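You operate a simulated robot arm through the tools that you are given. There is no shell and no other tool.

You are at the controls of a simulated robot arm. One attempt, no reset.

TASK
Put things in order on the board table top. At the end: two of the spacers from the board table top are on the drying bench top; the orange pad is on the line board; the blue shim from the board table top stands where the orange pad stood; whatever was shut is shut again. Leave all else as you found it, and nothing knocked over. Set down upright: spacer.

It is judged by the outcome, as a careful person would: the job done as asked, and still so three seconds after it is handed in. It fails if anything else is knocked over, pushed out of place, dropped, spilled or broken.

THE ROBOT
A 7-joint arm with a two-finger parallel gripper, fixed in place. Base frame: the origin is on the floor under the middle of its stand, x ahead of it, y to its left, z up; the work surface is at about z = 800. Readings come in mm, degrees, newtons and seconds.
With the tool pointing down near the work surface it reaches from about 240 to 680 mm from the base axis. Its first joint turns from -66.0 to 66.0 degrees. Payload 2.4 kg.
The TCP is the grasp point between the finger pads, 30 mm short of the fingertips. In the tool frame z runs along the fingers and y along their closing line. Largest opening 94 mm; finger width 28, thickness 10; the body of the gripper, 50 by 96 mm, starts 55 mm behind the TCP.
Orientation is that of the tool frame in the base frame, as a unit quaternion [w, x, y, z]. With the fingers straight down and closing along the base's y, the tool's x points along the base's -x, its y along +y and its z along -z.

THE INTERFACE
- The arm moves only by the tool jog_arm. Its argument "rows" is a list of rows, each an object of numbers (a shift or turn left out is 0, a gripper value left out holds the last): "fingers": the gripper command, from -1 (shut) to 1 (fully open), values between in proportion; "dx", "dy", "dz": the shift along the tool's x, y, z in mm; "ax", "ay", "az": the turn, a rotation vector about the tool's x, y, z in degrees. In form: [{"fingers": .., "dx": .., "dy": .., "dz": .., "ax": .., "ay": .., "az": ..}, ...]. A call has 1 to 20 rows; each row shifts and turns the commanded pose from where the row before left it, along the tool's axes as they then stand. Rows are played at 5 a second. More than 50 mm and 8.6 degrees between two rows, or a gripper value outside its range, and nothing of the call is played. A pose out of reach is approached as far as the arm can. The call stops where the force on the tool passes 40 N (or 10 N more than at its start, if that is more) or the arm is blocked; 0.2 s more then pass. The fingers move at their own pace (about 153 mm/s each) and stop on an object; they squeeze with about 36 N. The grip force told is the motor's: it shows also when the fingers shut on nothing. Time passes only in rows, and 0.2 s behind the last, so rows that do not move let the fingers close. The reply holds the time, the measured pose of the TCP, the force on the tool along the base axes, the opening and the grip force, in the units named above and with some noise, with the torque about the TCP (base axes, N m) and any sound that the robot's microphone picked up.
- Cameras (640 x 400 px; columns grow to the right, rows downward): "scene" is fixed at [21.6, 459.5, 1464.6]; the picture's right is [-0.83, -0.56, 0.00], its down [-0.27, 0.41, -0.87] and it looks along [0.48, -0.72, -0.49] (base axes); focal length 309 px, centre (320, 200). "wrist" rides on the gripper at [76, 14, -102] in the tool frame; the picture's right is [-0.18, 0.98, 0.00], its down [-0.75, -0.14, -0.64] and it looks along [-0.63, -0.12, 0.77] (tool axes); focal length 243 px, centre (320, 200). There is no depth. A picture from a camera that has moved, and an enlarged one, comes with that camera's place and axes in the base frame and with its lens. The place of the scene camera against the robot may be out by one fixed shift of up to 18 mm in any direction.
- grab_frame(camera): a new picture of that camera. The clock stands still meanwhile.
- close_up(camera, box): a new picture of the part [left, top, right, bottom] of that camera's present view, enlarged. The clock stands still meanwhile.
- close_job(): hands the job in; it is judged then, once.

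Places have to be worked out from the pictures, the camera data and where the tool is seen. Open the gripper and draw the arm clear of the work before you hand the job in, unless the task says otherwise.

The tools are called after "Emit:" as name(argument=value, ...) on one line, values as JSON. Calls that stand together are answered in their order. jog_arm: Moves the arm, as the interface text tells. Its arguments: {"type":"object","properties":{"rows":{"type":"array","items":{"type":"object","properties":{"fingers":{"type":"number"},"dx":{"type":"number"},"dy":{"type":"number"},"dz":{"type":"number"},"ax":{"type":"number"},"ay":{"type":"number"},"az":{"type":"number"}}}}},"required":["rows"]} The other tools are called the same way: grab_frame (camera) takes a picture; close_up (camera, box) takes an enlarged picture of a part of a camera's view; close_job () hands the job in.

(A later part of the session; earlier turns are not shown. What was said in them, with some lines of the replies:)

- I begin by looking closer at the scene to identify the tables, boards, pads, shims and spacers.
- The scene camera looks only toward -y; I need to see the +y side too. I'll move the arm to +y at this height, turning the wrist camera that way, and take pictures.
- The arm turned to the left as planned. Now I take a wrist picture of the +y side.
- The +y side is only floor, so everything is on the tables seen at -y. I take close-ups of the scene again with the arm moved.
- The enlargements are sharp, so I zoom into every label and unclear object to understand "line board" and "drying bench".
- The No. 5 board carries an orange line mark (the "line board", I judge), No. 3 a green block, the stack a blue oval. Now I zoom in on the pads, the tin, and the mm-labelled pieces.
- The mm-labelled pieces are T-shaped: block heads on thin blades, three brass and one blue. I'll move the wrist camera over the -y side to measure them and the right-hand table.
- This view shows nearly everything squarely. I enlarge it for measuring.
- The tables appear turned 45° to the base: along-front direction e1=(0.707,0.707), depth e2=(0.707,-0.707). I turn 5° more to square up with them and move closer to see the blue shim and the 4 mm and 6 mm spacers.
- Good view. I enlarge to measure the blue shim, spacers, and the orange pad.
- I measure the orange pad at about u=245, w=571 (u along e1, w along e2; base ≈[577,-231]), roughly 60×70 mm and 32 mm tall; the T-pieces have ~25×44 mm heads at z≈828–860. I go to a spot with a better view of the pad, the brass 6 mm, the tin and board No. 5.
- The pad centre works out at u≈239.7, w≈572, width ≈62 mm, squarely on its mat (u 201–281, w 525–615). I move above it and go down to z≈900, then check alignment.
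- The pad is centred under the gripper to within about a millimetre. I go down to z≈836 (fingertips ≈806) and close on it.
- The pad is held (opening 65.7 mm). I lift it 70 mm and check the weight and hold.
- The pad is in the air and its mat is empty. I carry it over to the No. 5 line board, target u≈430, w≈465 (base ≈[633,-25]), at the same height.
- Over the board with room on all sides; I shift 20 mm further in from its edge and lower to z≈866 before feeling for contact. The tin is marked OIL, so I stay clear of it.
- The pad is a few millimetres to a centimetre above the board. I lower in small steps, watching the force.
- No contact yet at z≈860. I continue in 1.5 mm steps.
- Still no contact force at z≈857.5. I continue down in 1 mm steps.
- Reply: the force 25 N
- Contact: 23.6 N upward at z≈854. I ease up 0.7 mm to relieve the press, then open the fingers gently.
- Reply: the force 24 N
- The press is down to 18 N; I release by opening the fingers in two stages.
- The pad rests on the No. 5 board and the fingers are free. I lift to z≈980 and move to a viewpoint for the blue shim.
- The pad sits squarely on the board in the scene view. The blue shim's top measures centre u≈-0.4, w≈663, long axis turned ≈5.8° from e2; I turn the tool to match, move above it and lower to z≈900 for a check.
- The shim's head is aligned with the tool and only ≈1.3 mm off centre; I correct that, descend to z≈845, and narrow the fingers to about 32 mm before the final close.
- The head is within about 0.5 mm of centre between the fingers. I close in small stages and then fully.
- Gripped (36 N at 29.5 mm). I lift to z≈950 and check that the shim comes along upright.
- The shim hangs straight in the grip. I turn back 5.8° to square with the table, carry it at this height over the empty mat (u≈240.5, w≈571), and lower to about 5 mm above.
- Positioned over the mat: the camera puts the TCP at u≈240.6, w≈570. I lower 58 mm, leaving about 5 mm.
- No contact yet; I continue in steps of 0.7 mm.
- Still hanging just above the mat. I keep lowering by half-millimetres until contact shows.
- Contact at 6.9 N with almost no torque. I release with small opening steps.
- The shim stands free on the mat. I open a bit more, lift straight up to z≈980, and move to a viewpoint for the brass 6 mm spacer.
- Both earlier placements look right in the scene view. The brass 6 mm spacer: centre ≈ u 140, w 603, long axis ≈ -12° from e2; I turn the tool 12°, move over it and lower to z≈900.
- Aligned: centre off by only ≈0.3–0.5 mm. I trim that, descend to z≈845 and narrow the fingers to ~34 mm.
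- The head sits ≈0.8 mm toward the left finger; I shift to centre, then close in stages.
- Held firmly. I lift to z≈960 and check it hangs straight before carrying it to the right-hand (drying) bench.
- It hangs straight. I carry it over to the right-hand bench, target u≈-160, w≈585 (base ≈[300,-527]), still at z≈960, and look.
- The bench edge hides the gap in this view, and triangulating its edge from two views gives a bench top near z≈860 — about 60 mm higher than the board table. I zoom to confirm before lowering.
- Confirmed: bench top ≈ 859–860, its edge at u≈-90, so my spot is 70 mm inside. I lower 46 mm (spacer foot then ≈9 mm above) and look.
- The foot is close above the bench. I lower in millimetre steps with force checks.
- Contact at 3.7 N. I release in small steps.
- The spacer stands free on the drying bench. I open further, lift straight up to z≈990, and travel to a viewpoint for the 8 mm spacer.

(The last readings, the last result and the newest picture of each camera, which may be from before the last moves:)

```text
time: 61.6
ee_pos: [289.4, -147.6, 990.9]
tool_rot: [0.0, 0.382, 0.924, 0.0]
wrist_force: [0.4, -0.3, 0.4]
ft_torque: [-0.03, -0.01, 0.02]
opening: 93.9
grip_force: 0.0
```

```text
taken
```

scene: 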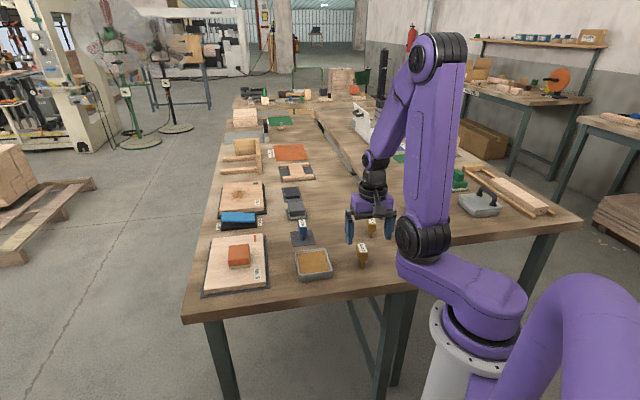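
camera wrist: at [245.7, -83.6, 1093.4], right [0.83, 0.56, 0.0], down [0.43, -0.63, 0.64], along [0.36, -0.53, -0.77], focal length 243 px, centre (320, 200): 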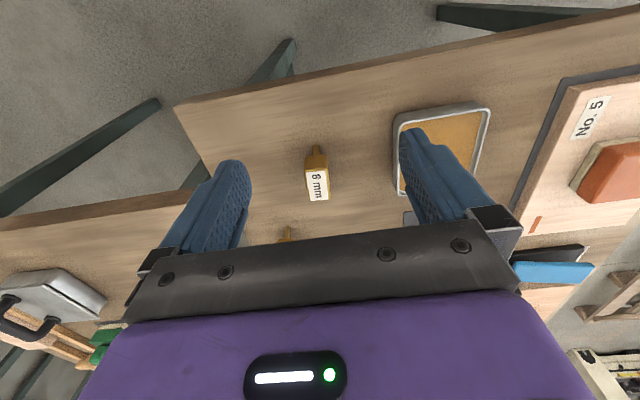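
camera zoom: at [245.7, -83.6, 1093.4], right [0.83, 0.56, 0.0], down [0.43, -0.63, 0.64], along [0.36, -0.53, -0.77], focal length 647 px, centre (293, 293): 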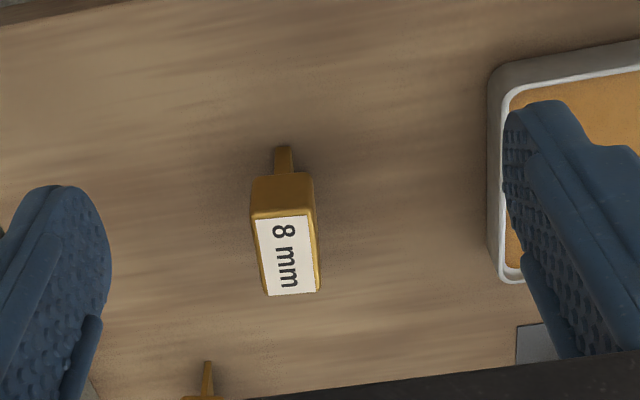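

The 8 mm spacer: centre ≈ u 80.4, w 402.4, long axis ≈ -4.5°. I turn, move over it, and lower to z≈900.

Emit:
jog_arm(rows=[{"az": 4.5}, {"dx": -47.4, "dy": -6.4}, {"dx": -47.4, "dy": -6.4}, {"dz": 45.5}, {"dz": 45.5}, {}])

Emit:
grab_frame(camera="wrist")

Emit:
close_up(camera="wrist", box=[240, 60, 440, 220])

```text
time: 63.0
ee_pos: [340.9, -228.1, 899.9]
tool_rot: [0.0, 0.419, 0.908, 0.0]
wrist_force: [0.4, -1.2, -0.3]
ft_torque: [0.0, -0.03, -0.01]
opening: 93.8
grip_force: 0.0
```

```text
taken
camera wrist: at [302.2, -160.9, 1001.9], right [0.87, 0.5, 0.0], down [0.38, -0.66, 0.64], along [0.32, -0.56, -0.77], focal length 243 px, centre (320, 200)
```

wrist: 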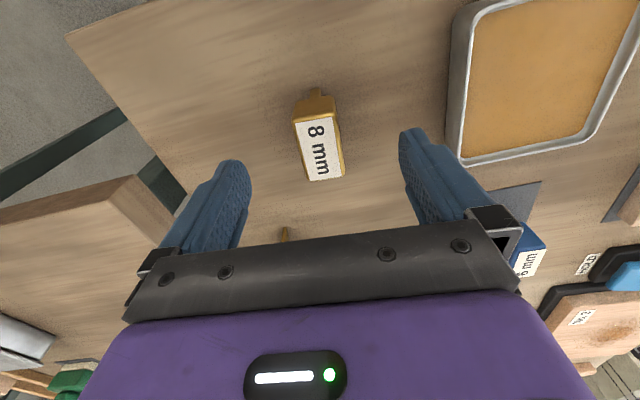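

```text
2.50 times, centred on (340, 140) of wrist
camera zoom: at [302.2, -160.9, 1001.9], right [0.87, 0.5, 0.0], down [0.38, -0.66, 0.64], along [0.32, -0.56, -0.77], focal length 606 px, centre (270, 350)
```

zoom: 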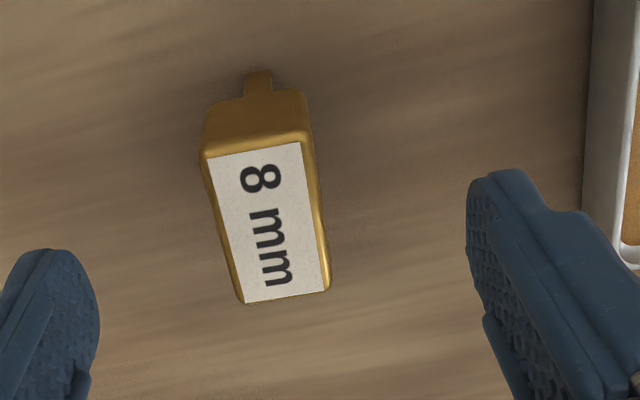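

Same alignment as with the last one (within half a millimetre). I trim by -0.3 mm, descend to z≈845 and narrow the fingers.

Emit:
jog_arm(rows=[{"dy": -0.3, "az": 0.5}, {"dz": 28}, {"dz": 27}, {}, {"fingers": -0.26}, {}])

Emit:
close_up(camera="wrist", box=[230, 60, 430, 240])

Emit:
close_up(camera="scene", box=[320, 200, 420, 280])

```text
time: 64.4
ee_pos: [339.8, -227.4, 844.3]
tool_rot: [-0.001, 0.423, 0.906, 0.0]
wrist_force: [0.8, -0.4, 0.3]
ft_torque: [-0.01, -0.01, -0.03]
opening: 34.6
grip_force: 0.0
```

```text
2.22 times, centred on (330, 150) of wrist
camera zoom: at [302.4, -161.1, 946.9], right [0.87, 0.49, 0.0], down [0.38, -0.67, 0.64], along [0.32, -0.56, -0.77], focal length 539 px, centre (298, 311)
```

zoom: 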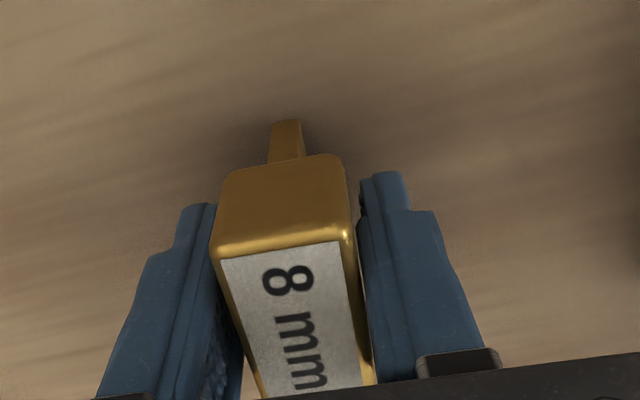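

```text
5.00 times, centred on (370, 240) of scene
camera zoom: at [21.6, 459.5, 1464.6], right [-0.83, -0.56, 0.0], down [-0.27, 0.41, -0.87], along [0.48, -0.72, -0.49], focal length 1547 px, centre (70, 0)
```

zoom: 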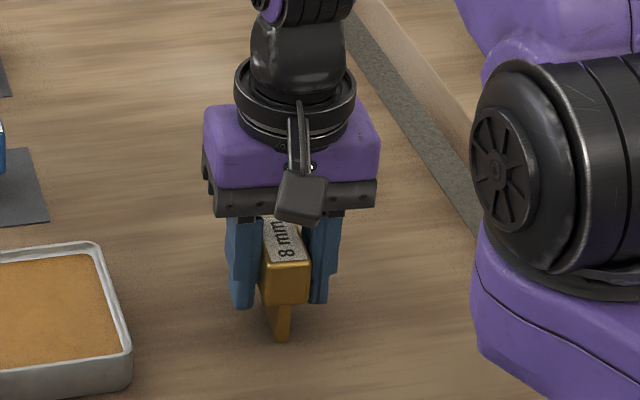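

Centred within ≈0.3 mm. I close in stages.

Emit:
jog_arm(rows=[{"dy": 0.3}, {"fingers": -0.3}, {"fingers": -0.34}, {"fingers": -0.37}, {"fingers": -0.4}, {"fingers": -0.5}, {"fingers": -1}, {}, {}])

Emit:
close_up(camera="wrist", box=[230, 60, 430, 240])

Emit:
close_up(camera="scene", box=[320, 200, 420, 280])

```text
time: 66.4
ee_pos: [339.2, -228.8, 844.9]
tool_rot: [0.0, 0.423, 0.906, 0.001]
wrist_force: [-0.4, 0.2, 2.2]
ft_torque: [0.07, 0.03, -0.02]
opening: 31.6
grip_force: 35.8
```

```text
2.22 times, centred on (330, 150) of wrist
camera zoom: at [302.9, -160.7, 947.1], right [0.87, 0.49, 0.0], down [0.38, -0.67, 0.64], along [0.32, -0.56, -0.77], focal length 539 px, centre (298, 311)
```

zoom: 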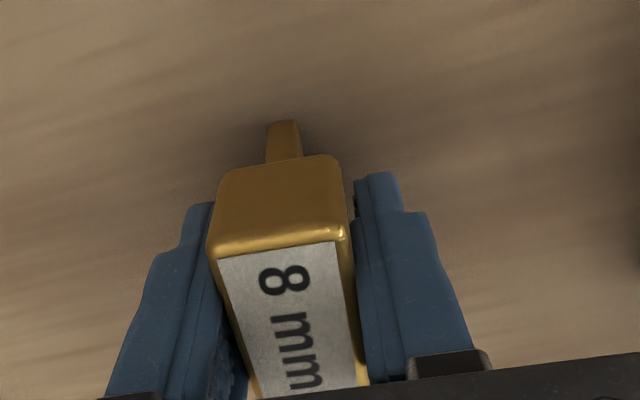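

```text
5.00 times, centred on (370, 240) of scene
camera zoom: at [21.6, 459.5, 1464.6], right [-0.83, -0.56, 0.0], down [-0.27, 0.41, -0.87], along [0.48, -0.72, -0.49], focal length 1547 px, centre (70, 0)
```

zoom: 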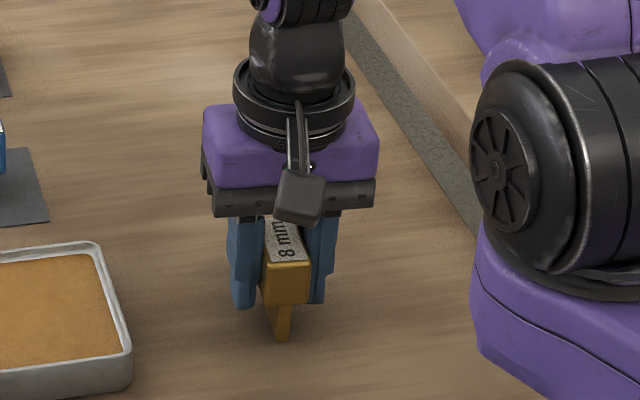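

Held. I lift to z≈990, square the tool up again, and carry it over the bench to u≈-155, w≈490 (base ≈[237,-456]), 95 mm short of the first spacer.

Emit:
jog_arm(rows=[{"dz": -5}, {"dz": -20}, {"dz": -40}, {"dz": -40}, {"dz": -40}, {"az": -5.0}, {"dx": -14.6, "dy": -39.2}, {"dx": -14.6, "dy": -39.2}, {"dx": -14.6, "dy": -39.2}, {"dx": -14.6, "dy": -39.2}, {"dx": -14.6, "dy": -39.2}, {"dx": -14.6, "dy": -39.2}, {}])

Emit:
grab_frame(camera="wrist")

Emit:
grab_frame(camera="scene")

```text
time: 69.2
ee_pos: [236.0, -456.1, 989.4]
tool_rot: [0.0, 0.383, 0.924, 0.0]
wrist_force: [0.9, -0.2, -0.7]
ft_torque: [0.01, 0.03, 0.02]
opening: 31.6
grip_force: 36.3
```

```text
taken
camera wrist: at [192.3, -392.5, 1092.6], right [0.82, 0.57, 0.0], down [0.43, -0.63, 0.64], along [0.36, -0.53, -0.77], focal length 243 px, centre (320, 200)
```

wrist: 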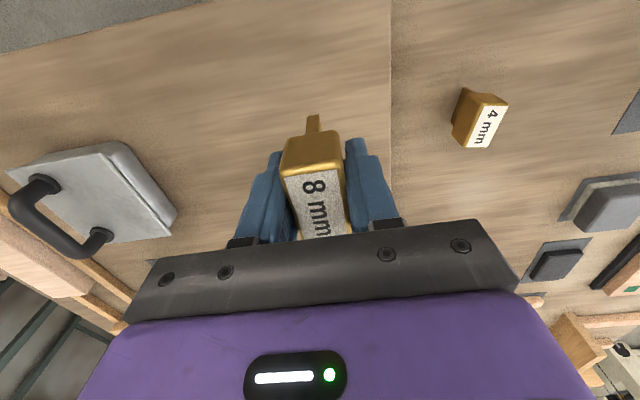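

```text
taken
```

scene: 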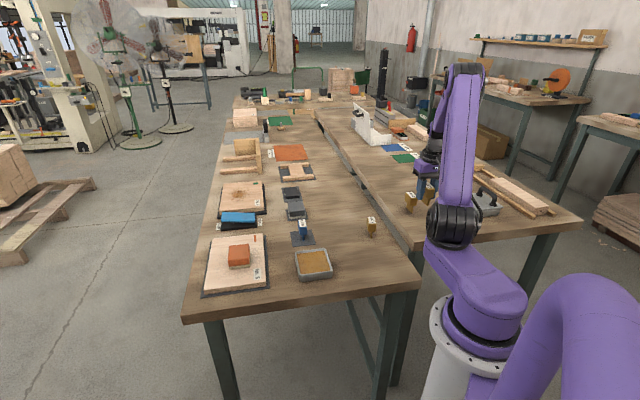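

The first brass spacer stands on the bench (scene, right of the arm's tool). I lower 77 mm, leaving ≈8 mm, then check.

Emit:
jog_arm(rows=[{"dz": 39}, {"dz": 38}, {}])

Emit:
grab_frame(camera="wrist")

Emit:
close_up(camera="scene", box=[385, 150, 465, 230])

```text
time: 70.0
ee_pos: [237.0, -456.0, 912.4]
tool_rot: [-0.001, 0.383, 0.924, 0.0]
wrist_force: [-0.2, -0.4, -0.2]
ft_torque: [0.01, 0.02, 0.01]
opening: 31.5
grip_force: 36.4
```

```text
taken
camera wrist: at [192.6, -392.4, 1015.7], right [0.82, 0.57, 0.0], down [0.43, -0.63, 0.64], along [0.36, -0.53, -0.77], focal length 243 px, centre (320, 200)
```

wrist: 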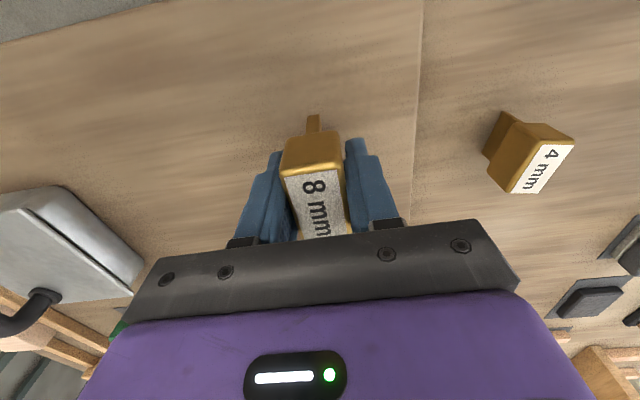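

```text
5.00 times, centred on (425, 190) of scene
camera zoom: at [21.6, 459.5, 1464.6], right [-0.83, -0.56, 0.0], down [-0.27, 0.41, -0.87], along [0.48, -0.72, -0.49], focal length 1547 px, centre (-205, 250)
```

zoom: 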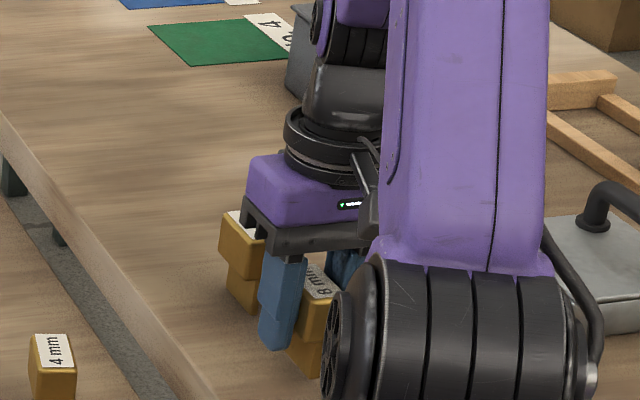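

Clear of the first spacer. I lower in small steps with force checks.

Emit:
jog_arm(rows=[{"dz": 1.2}, {"dz": 1.2}, {"dz": 1.2}, {"dz": 1}, {}])

```text
time: 71.2
ee_pos: [235.8, -456.8, 907.8]
tool_rot: [0.0, 0.383, 0.924, 0.0]
wrist_force: [-0.2, 0.2, 0.3]
ft_torque: [-0.01, 0.0, -0.01]
opening: 31.7
grip_force: 36.1
```

Emit:
jog_arm(rows=[{"dz": 0.6}, {"dz": 0.6}, {}])

```text
time: 72.0
ee_pos: [235.6, -455.5, 907.2]
tool_rot: [0.001, 0.383, 0.924, 0.0]
wrist_force: [-0.3, -0.4, -0.6]
ft_torque: [-0.02, 0.01, -0.02]
opening: 31.9
grip_force: 35.6
```

Emit:
jog_arm(rows=[{"dz": 0.6}, {}])

```text
time: 72.6
ee_pos: [236.6, -456.4, 905.8]
tool_rot: [0.001, 0.382, 0.924, 0.0]
wrist_force: [0.0, -0.1, -1.8]
ft_torque: [0.0, 0.0, -0.02]
opening: 31.6
grip_force: 35.7
```

Emit:
jog_arm(rows=[{"dz": 0.6}, {}])

```text
time: 73.2
ee_pos: [235.6, -455.6, 905.2]
tool_rot: [0.0, 0.383, 0.924, 0.0]
wrist_force: [0.5, 0.4, -0.7]
ft_torque: [0.01, 0.0, -0.01]
opening: 31.9
grip_force: 36.2
```

Emit:
jog_arm(rows=[{"dz": 0.5}, {}])

```text
time: 73.8
ee_pos: [236.2, -455.7, 905.4]
tool_rot: [0.001, 0.383, 0.924, 0.0]
wrist_force: [0.2, -0.8, -0.7]
ft_torque: [0.03, 0.01, -0.03]
opening: 31.6
grip_force: 36.2
```

Emit:
jog_arm(rows=[{"dz": 0.5}, {}])

```text
time: 74.4
ee_pos: [235.2, -455.3, 904.3]
tool_rot: [0.001, 0.384, 0.924, 0.001]
wrist_force: [0.0, 0.2, 1.6]
ft_torque: [0.04, 0.04, 0.02]
opening: 31.6
grip_force: 36.4
```

Emit:
jog_arm(rows=[{"dz": 0.4}, {}])

```text
time: 75.0
ee_pos: [236.1, -455.9, 903.3]
tool_rot: [0.001, 0.383, 0.924, 0.0]
wrist_force: [-0.2, 0.3, 4.3]
ft_torque: [0.05, 0.1, 0.01]
opening: 31.9
grip_force: 36.0
```

Contact at 4.3 N. I release in small steps and check it stands.

Emit:
jog_arm(rows=[{"dz": 0.2}, {"fingers": -0.31}, {}, {"fingers": -0.26}, {}, {"fingers": -0.1}, {}])

Emit:
close_up(camera="wrist", box=[230, 60, 430, 240])

Emit:
close_up(camera="scene", box=[385, 150, 465, 230])

```text
time: 76.6
ee_pos: [234.9, -455.5, 905.0]
tool_rot: [0.0, 0.383, 0.924, 0.0]
wrist_force: [0.0, -1.1, -0.4]
ft_torque: [-0.01, -0.02, -0.02]
opening: 42.3
grip_force: 0.1
```

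```text
2.22 times, centred on (330, 150) of wrist
camera zoom: at [193.1, -391.9, 1006.7], right [0.83, 0.56, 0.0], down [0.43, -0.63, 0.64], along [0.36, -0.53, -0.77], focal length 539 px, centre (298, 311)
```

zoom: 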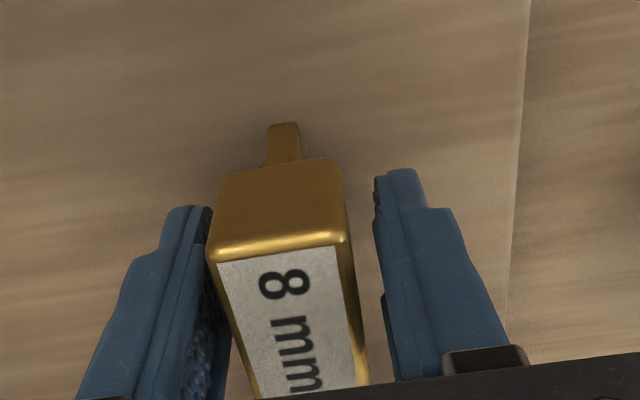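

```text
5.00 times, centred on (425, 190) of scene
camera zoom: at [21.6, 459.5, 1464.6], right [-0.83, -0.56, 0.0], down [-0.27, 0.41, -0.87], along [0.48, -0.72, -0.49], focal length 1547 px, centre (-205, 250)
```

zoom: 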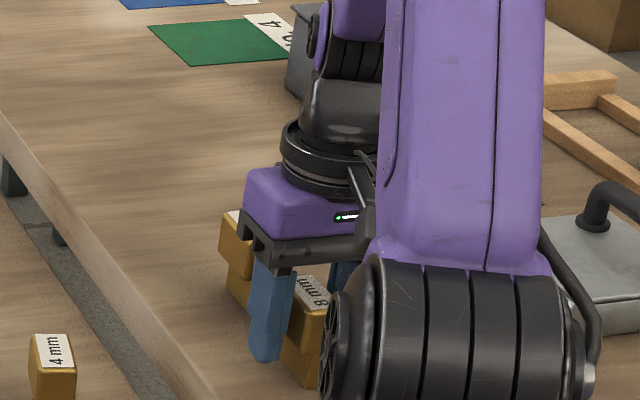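

It stands free. I open wider, rise to z≈1060 and withdraw toward the start position for a final inspection.

Emit:
jog_arm(rows=[{"fingers": 0.3}, {}, {"dz": -20}, {"dz": -45}, {"dz": -45}, {"dz": -45}, {"dx": 25.7, "dy": 37}, {"dx": 25.7, "dy": 37}, {"dx": 25.7, "dy": 37}, {"dx": 25.7, "dy": 37}, {"dx": 25.7, "dy": 37}, {"dx": 25.7, "dy": 37}, {"dx": 25.7, "dy": 37}, {"dx": 25.7, "dy": 37, "fingers": 1}, {}])

Emit:
grab_frame(camera="wrist")

Emit:
grab_frame(camera="scene")

```text
time: 79.8
ee_pos: [300.0, -100.5, 1059.1]
tool_rot: [-0.001, 0.383, 0.924, 0.001]
wrist_force: [0.5, -1.1, -0.1]
ft_torque: [-0.03, 0.01, 0.03]
opening: 94.2
grip_force: 0.1
```

```text
taken
camera wrist: at [256.9, -36.9, 1161.3], right [0.83, 0.56, 0.0], down [0.43, -0.63, 0.64], along [0.36, -0.53, -0.77], focal length 243 px, centre (320, 200)
```

wrist: 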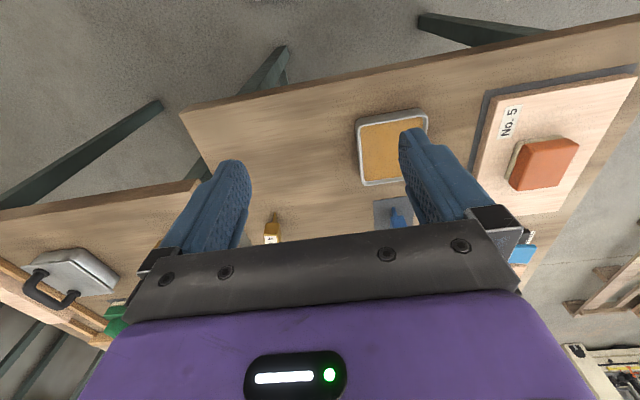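

```text
taken
```

scene: 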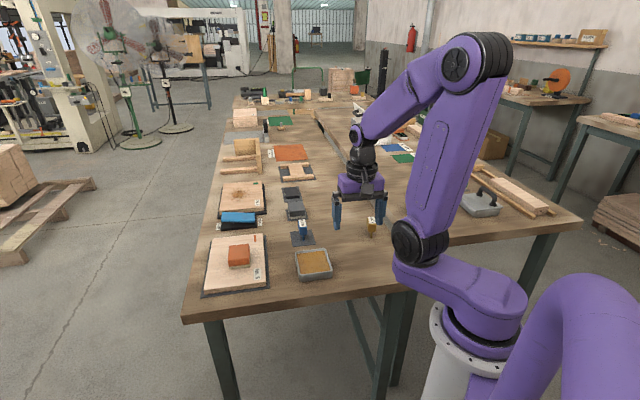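

The arm hides the bench spacers from the scene camera. I swing it further to +y for a clear check of everything.

Emit:
jog_arm(rows=[{"dx": 34, "dy": 34}, {"dx": 34, "dy": 34}, {"dx": 34, "dy": 34}, {"dx": 34, "dy": 34}, {"dx": 34, "dy": 34}, {"dx": 34, "dy": 34}, {"dx": 34, "dy": 34}, {}])

Emit:
grab_frame(camera="scene")

Emit:
close_up(camera="scene", box=[360, 150, 500, 250])

Emit:
close_up(camera="scene", box=[190, 170, 400, 310])

```text
time: 81.6
ee_pos: [298.7, 235.4, 1058.9]
tool_rot: [0.0, 0.382, 0.924, 0.0]
wrist_force: [0.2, 0.3, 0.7]
ft_torque: [0.0, 0.02, -0.02]
opening: 94.0
grip_force: 0.0
```

```text
taken
```

scene: 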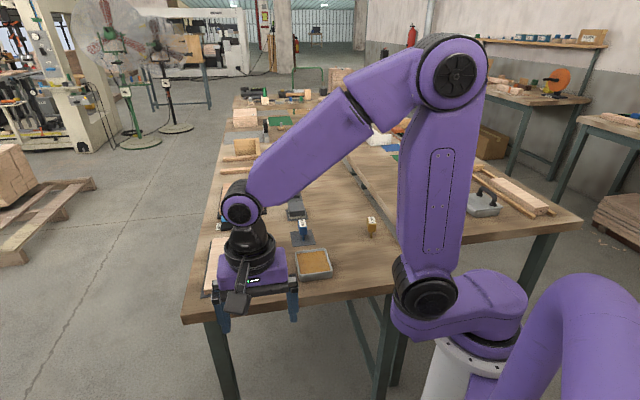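

```text
4.00 times, centred on (430, 200) of scene
camera zoom: at [21.6, 459.5, 1464.6], right [-0.83, -0.56, 0.0], down [-0.27, 0.41, -0.87], along [0.48, -0.72, -0.49], focal length 1237 px, centre (-120, 200)
```

zoom: 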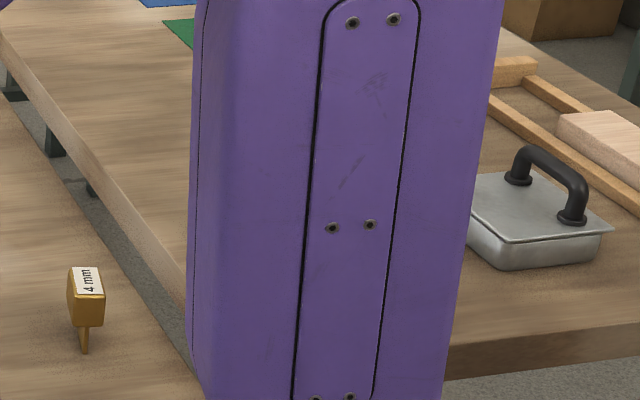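

```text
2.86 times, centred on (295, 240) of scene
camera zoom: at [21.6, 459.5, 1464.6], right [-0.83, -0.56, 0.0], down [-0.27, 0.41, -0.87], along [0.48, -0.72, -0.49], focal length 884 px, centre (391, 86)
```

zoom: 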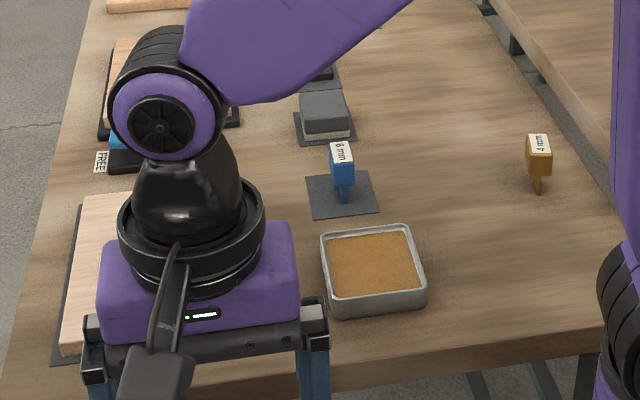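

The upper arm still blocks the bench. I go back and use the wrist camera from above the near part of the bench, staying high.

Emit:
jog_arm(rows=[{"dx": -34, "dy": -34}, {"dx": -34, "dy": -34}, {"dx": -34, "dy": -34}, {"dx": -34, "dy": -34}, {"dx": -34, "dy": -34}, {"dx": -34, "dy": -34}, {"dx": -34, "dy": -34}, {"dx": -16.7, "dy": -35.8}, {"dx": -16.7, "dy": -35.8}, {"dx": -16.7, "dy": -35.8}, {"dx": -16.7, "dy": -35.8}, {"dx": -16.7, "dy": -35.8}, {"dx": -16.7, "dy": -35.8}, {"dx": -16.7, "dy": -35.8}, {}])

Emit:
grab_frame(camera="wrist")

Emit:
grab_frame(camera="scene")

```text
time: 84.8
ee_pos: [205.6, -361.9, 1058.9]
tool_rot: [0.0, 0.382, 0.924, 0.0]
wrist_force: [-0.5, -0.1, -0.5]
ft_torque: [0.01, -0.01, -0.01]
opening: 93.9
grip_force: 0.1
```

```text
taken
camera wrist: at [161.3, -297.3, 1161.7], right [0.83, 0.56, 0.0], down [0.43, -0.63, 0.64], along [0.36, -0.53, -0.77], focal length 243 px, centre (320, 200)
```

wrist: 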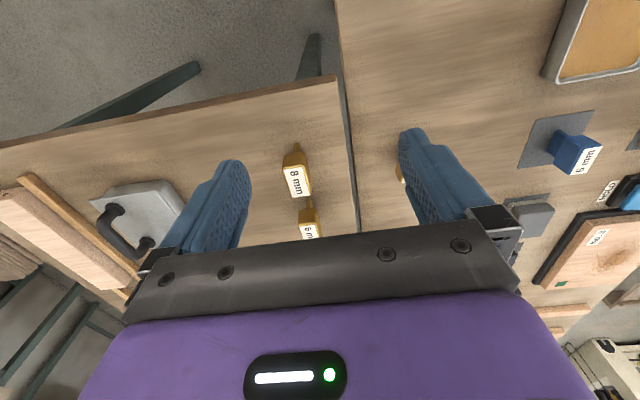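

```text
taken
```

scene: 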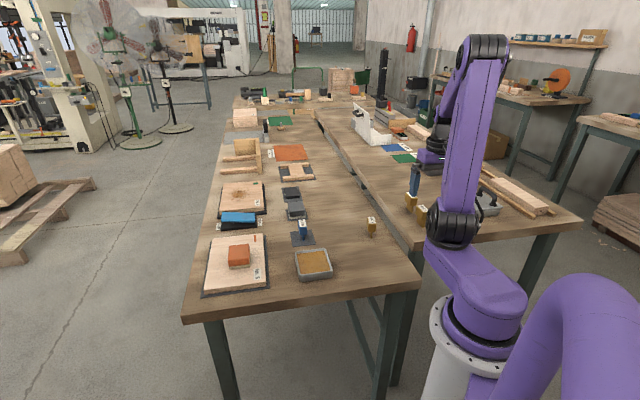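

Both spacers are seen standing on the bench. I take close-ups for the final verification.

Emit:
close_up(camera="wrist", box=[250, 120, 370, 245])

Emit:
close_up(camera="scene", box=[190, 170, 440, 310])

Emit:
close_up(camera="scene", box=[280, 205, 330, 255])

```text
3.20 times, centred on (310, 182) of wrist
camera zoom: at [161.3, -297.3, 1161.7], right [0.83, 0.56, 0.0], down [0.43, -0.63, 0.64], along [0.36, -0.53, -0.77], focal length 776 px, centre (352, 256)
```

zoom: 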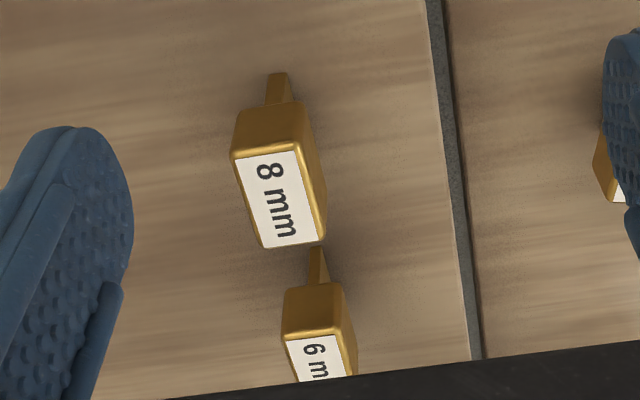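

```text
2.56 times, centred on (315, 240) of scene
camera zoom: at [21.6, 459.5, 1464.6], right [-0.83, -0.56, 0.0], down [-0.27, 0.41, -0.87], along [0.48, -0.72, -0.49], focal length 792 px, centre (333, 98)
```

zoom: 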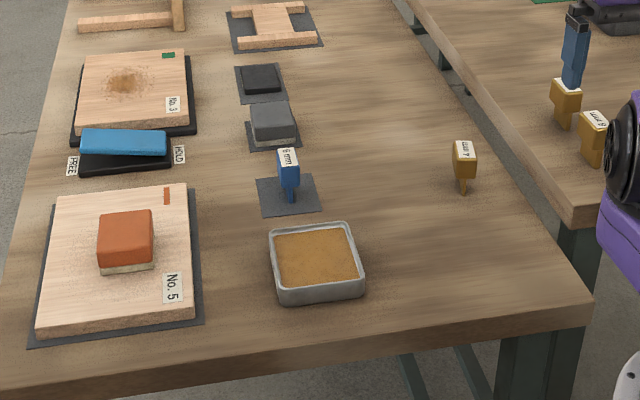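

```text
8.00 times, centred on (305, 230) of scene
camera zoom: at [21.6, 459.5, 1464.6], right [-0.83, -0.56, 0.0], down [-0.27, 0.41, -0.87], along [0.48, -0.72, -0.49], focal length 2474 px, centre (440, -40)
```

zoom: 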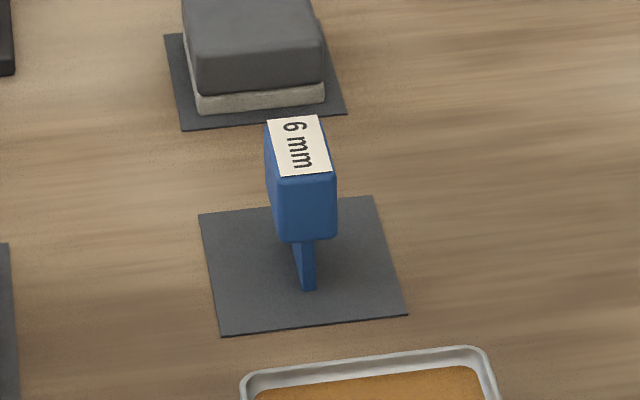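

Everything checks out: pad on the No. 5 line board, blue shim upright on the pad's mat, 8 mm and 6 mm spacers upright on the drying bench, all else untouched. I draw the arm back clear to its starting area.

Emit:
jog_arm(rows=[{"dz": -20}, {"dx": 16.7, "dy": 35.8}, {"dx": 16.7, "dy": 35.8}, {"dx": 16.7, "dy": 35.8}, {"dx": 16.7, "dy": 35.8}, {"dx": 16.7, "dy": 35.8}, {"dx": 16.7, "dy": 35.8}, {"dx": 16.7, "dy": 35.8}, {"fingers": 1}, {}])

Emit:
grab_frame(camera="scene")

```text
time: 87.0
ee_pos: [300.3, -102.2, 1078.3]
tool_rot: [0.0, 0.382, 0.924, 0.001]
wrist_force: [-0.3, 1.4, -0.8]
ft_torque: [-0.01, 0.02, 0.03]
opening: 93.9
grip_force: 0.0
```

```text
taken
```

scene: 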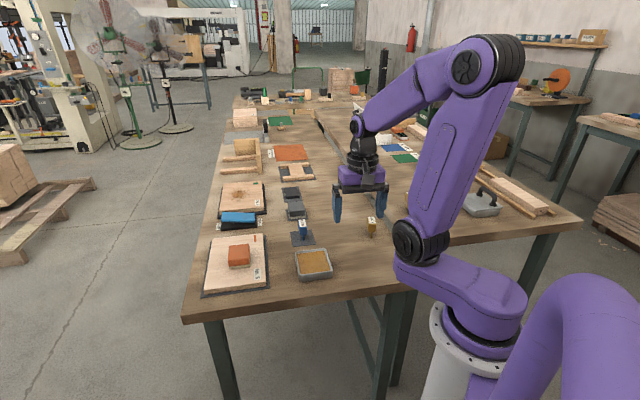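

The arm is clear with an open gripper and the scene is as required. I hand the job in.

Emit:
close_job()

```text
The job is handed in.
```

I've handed the job in. I checked every placement with the cameras before pulling the arm clear, and nothing else on the tables looked moved or knocked over.

- **Spacers:** the 8 mm and 6 mm brass spacers stand upright on the right-hand bench, about 65–70 mm in from its edge. The 4 mm one stayed where it was.
- **Orange pad:** it lies flat on the No. 5 board, well inside the edges.
- **Blue shim:** it stands upright in the middle of the mat where the orange pad stood.
- **Shut items:** I didn't need to open anything, and the lidded tins and the FREE/HOLD lever were not touched.

Nothing in the pictures was labelled "line board", "drying bench" or "shim". I took the No. 5 board as the line board because of its orange line mark. I took the right-hand table as the drying bench because boards rest on sticks there. I took the blue piece marked "6 mm" as the shim.
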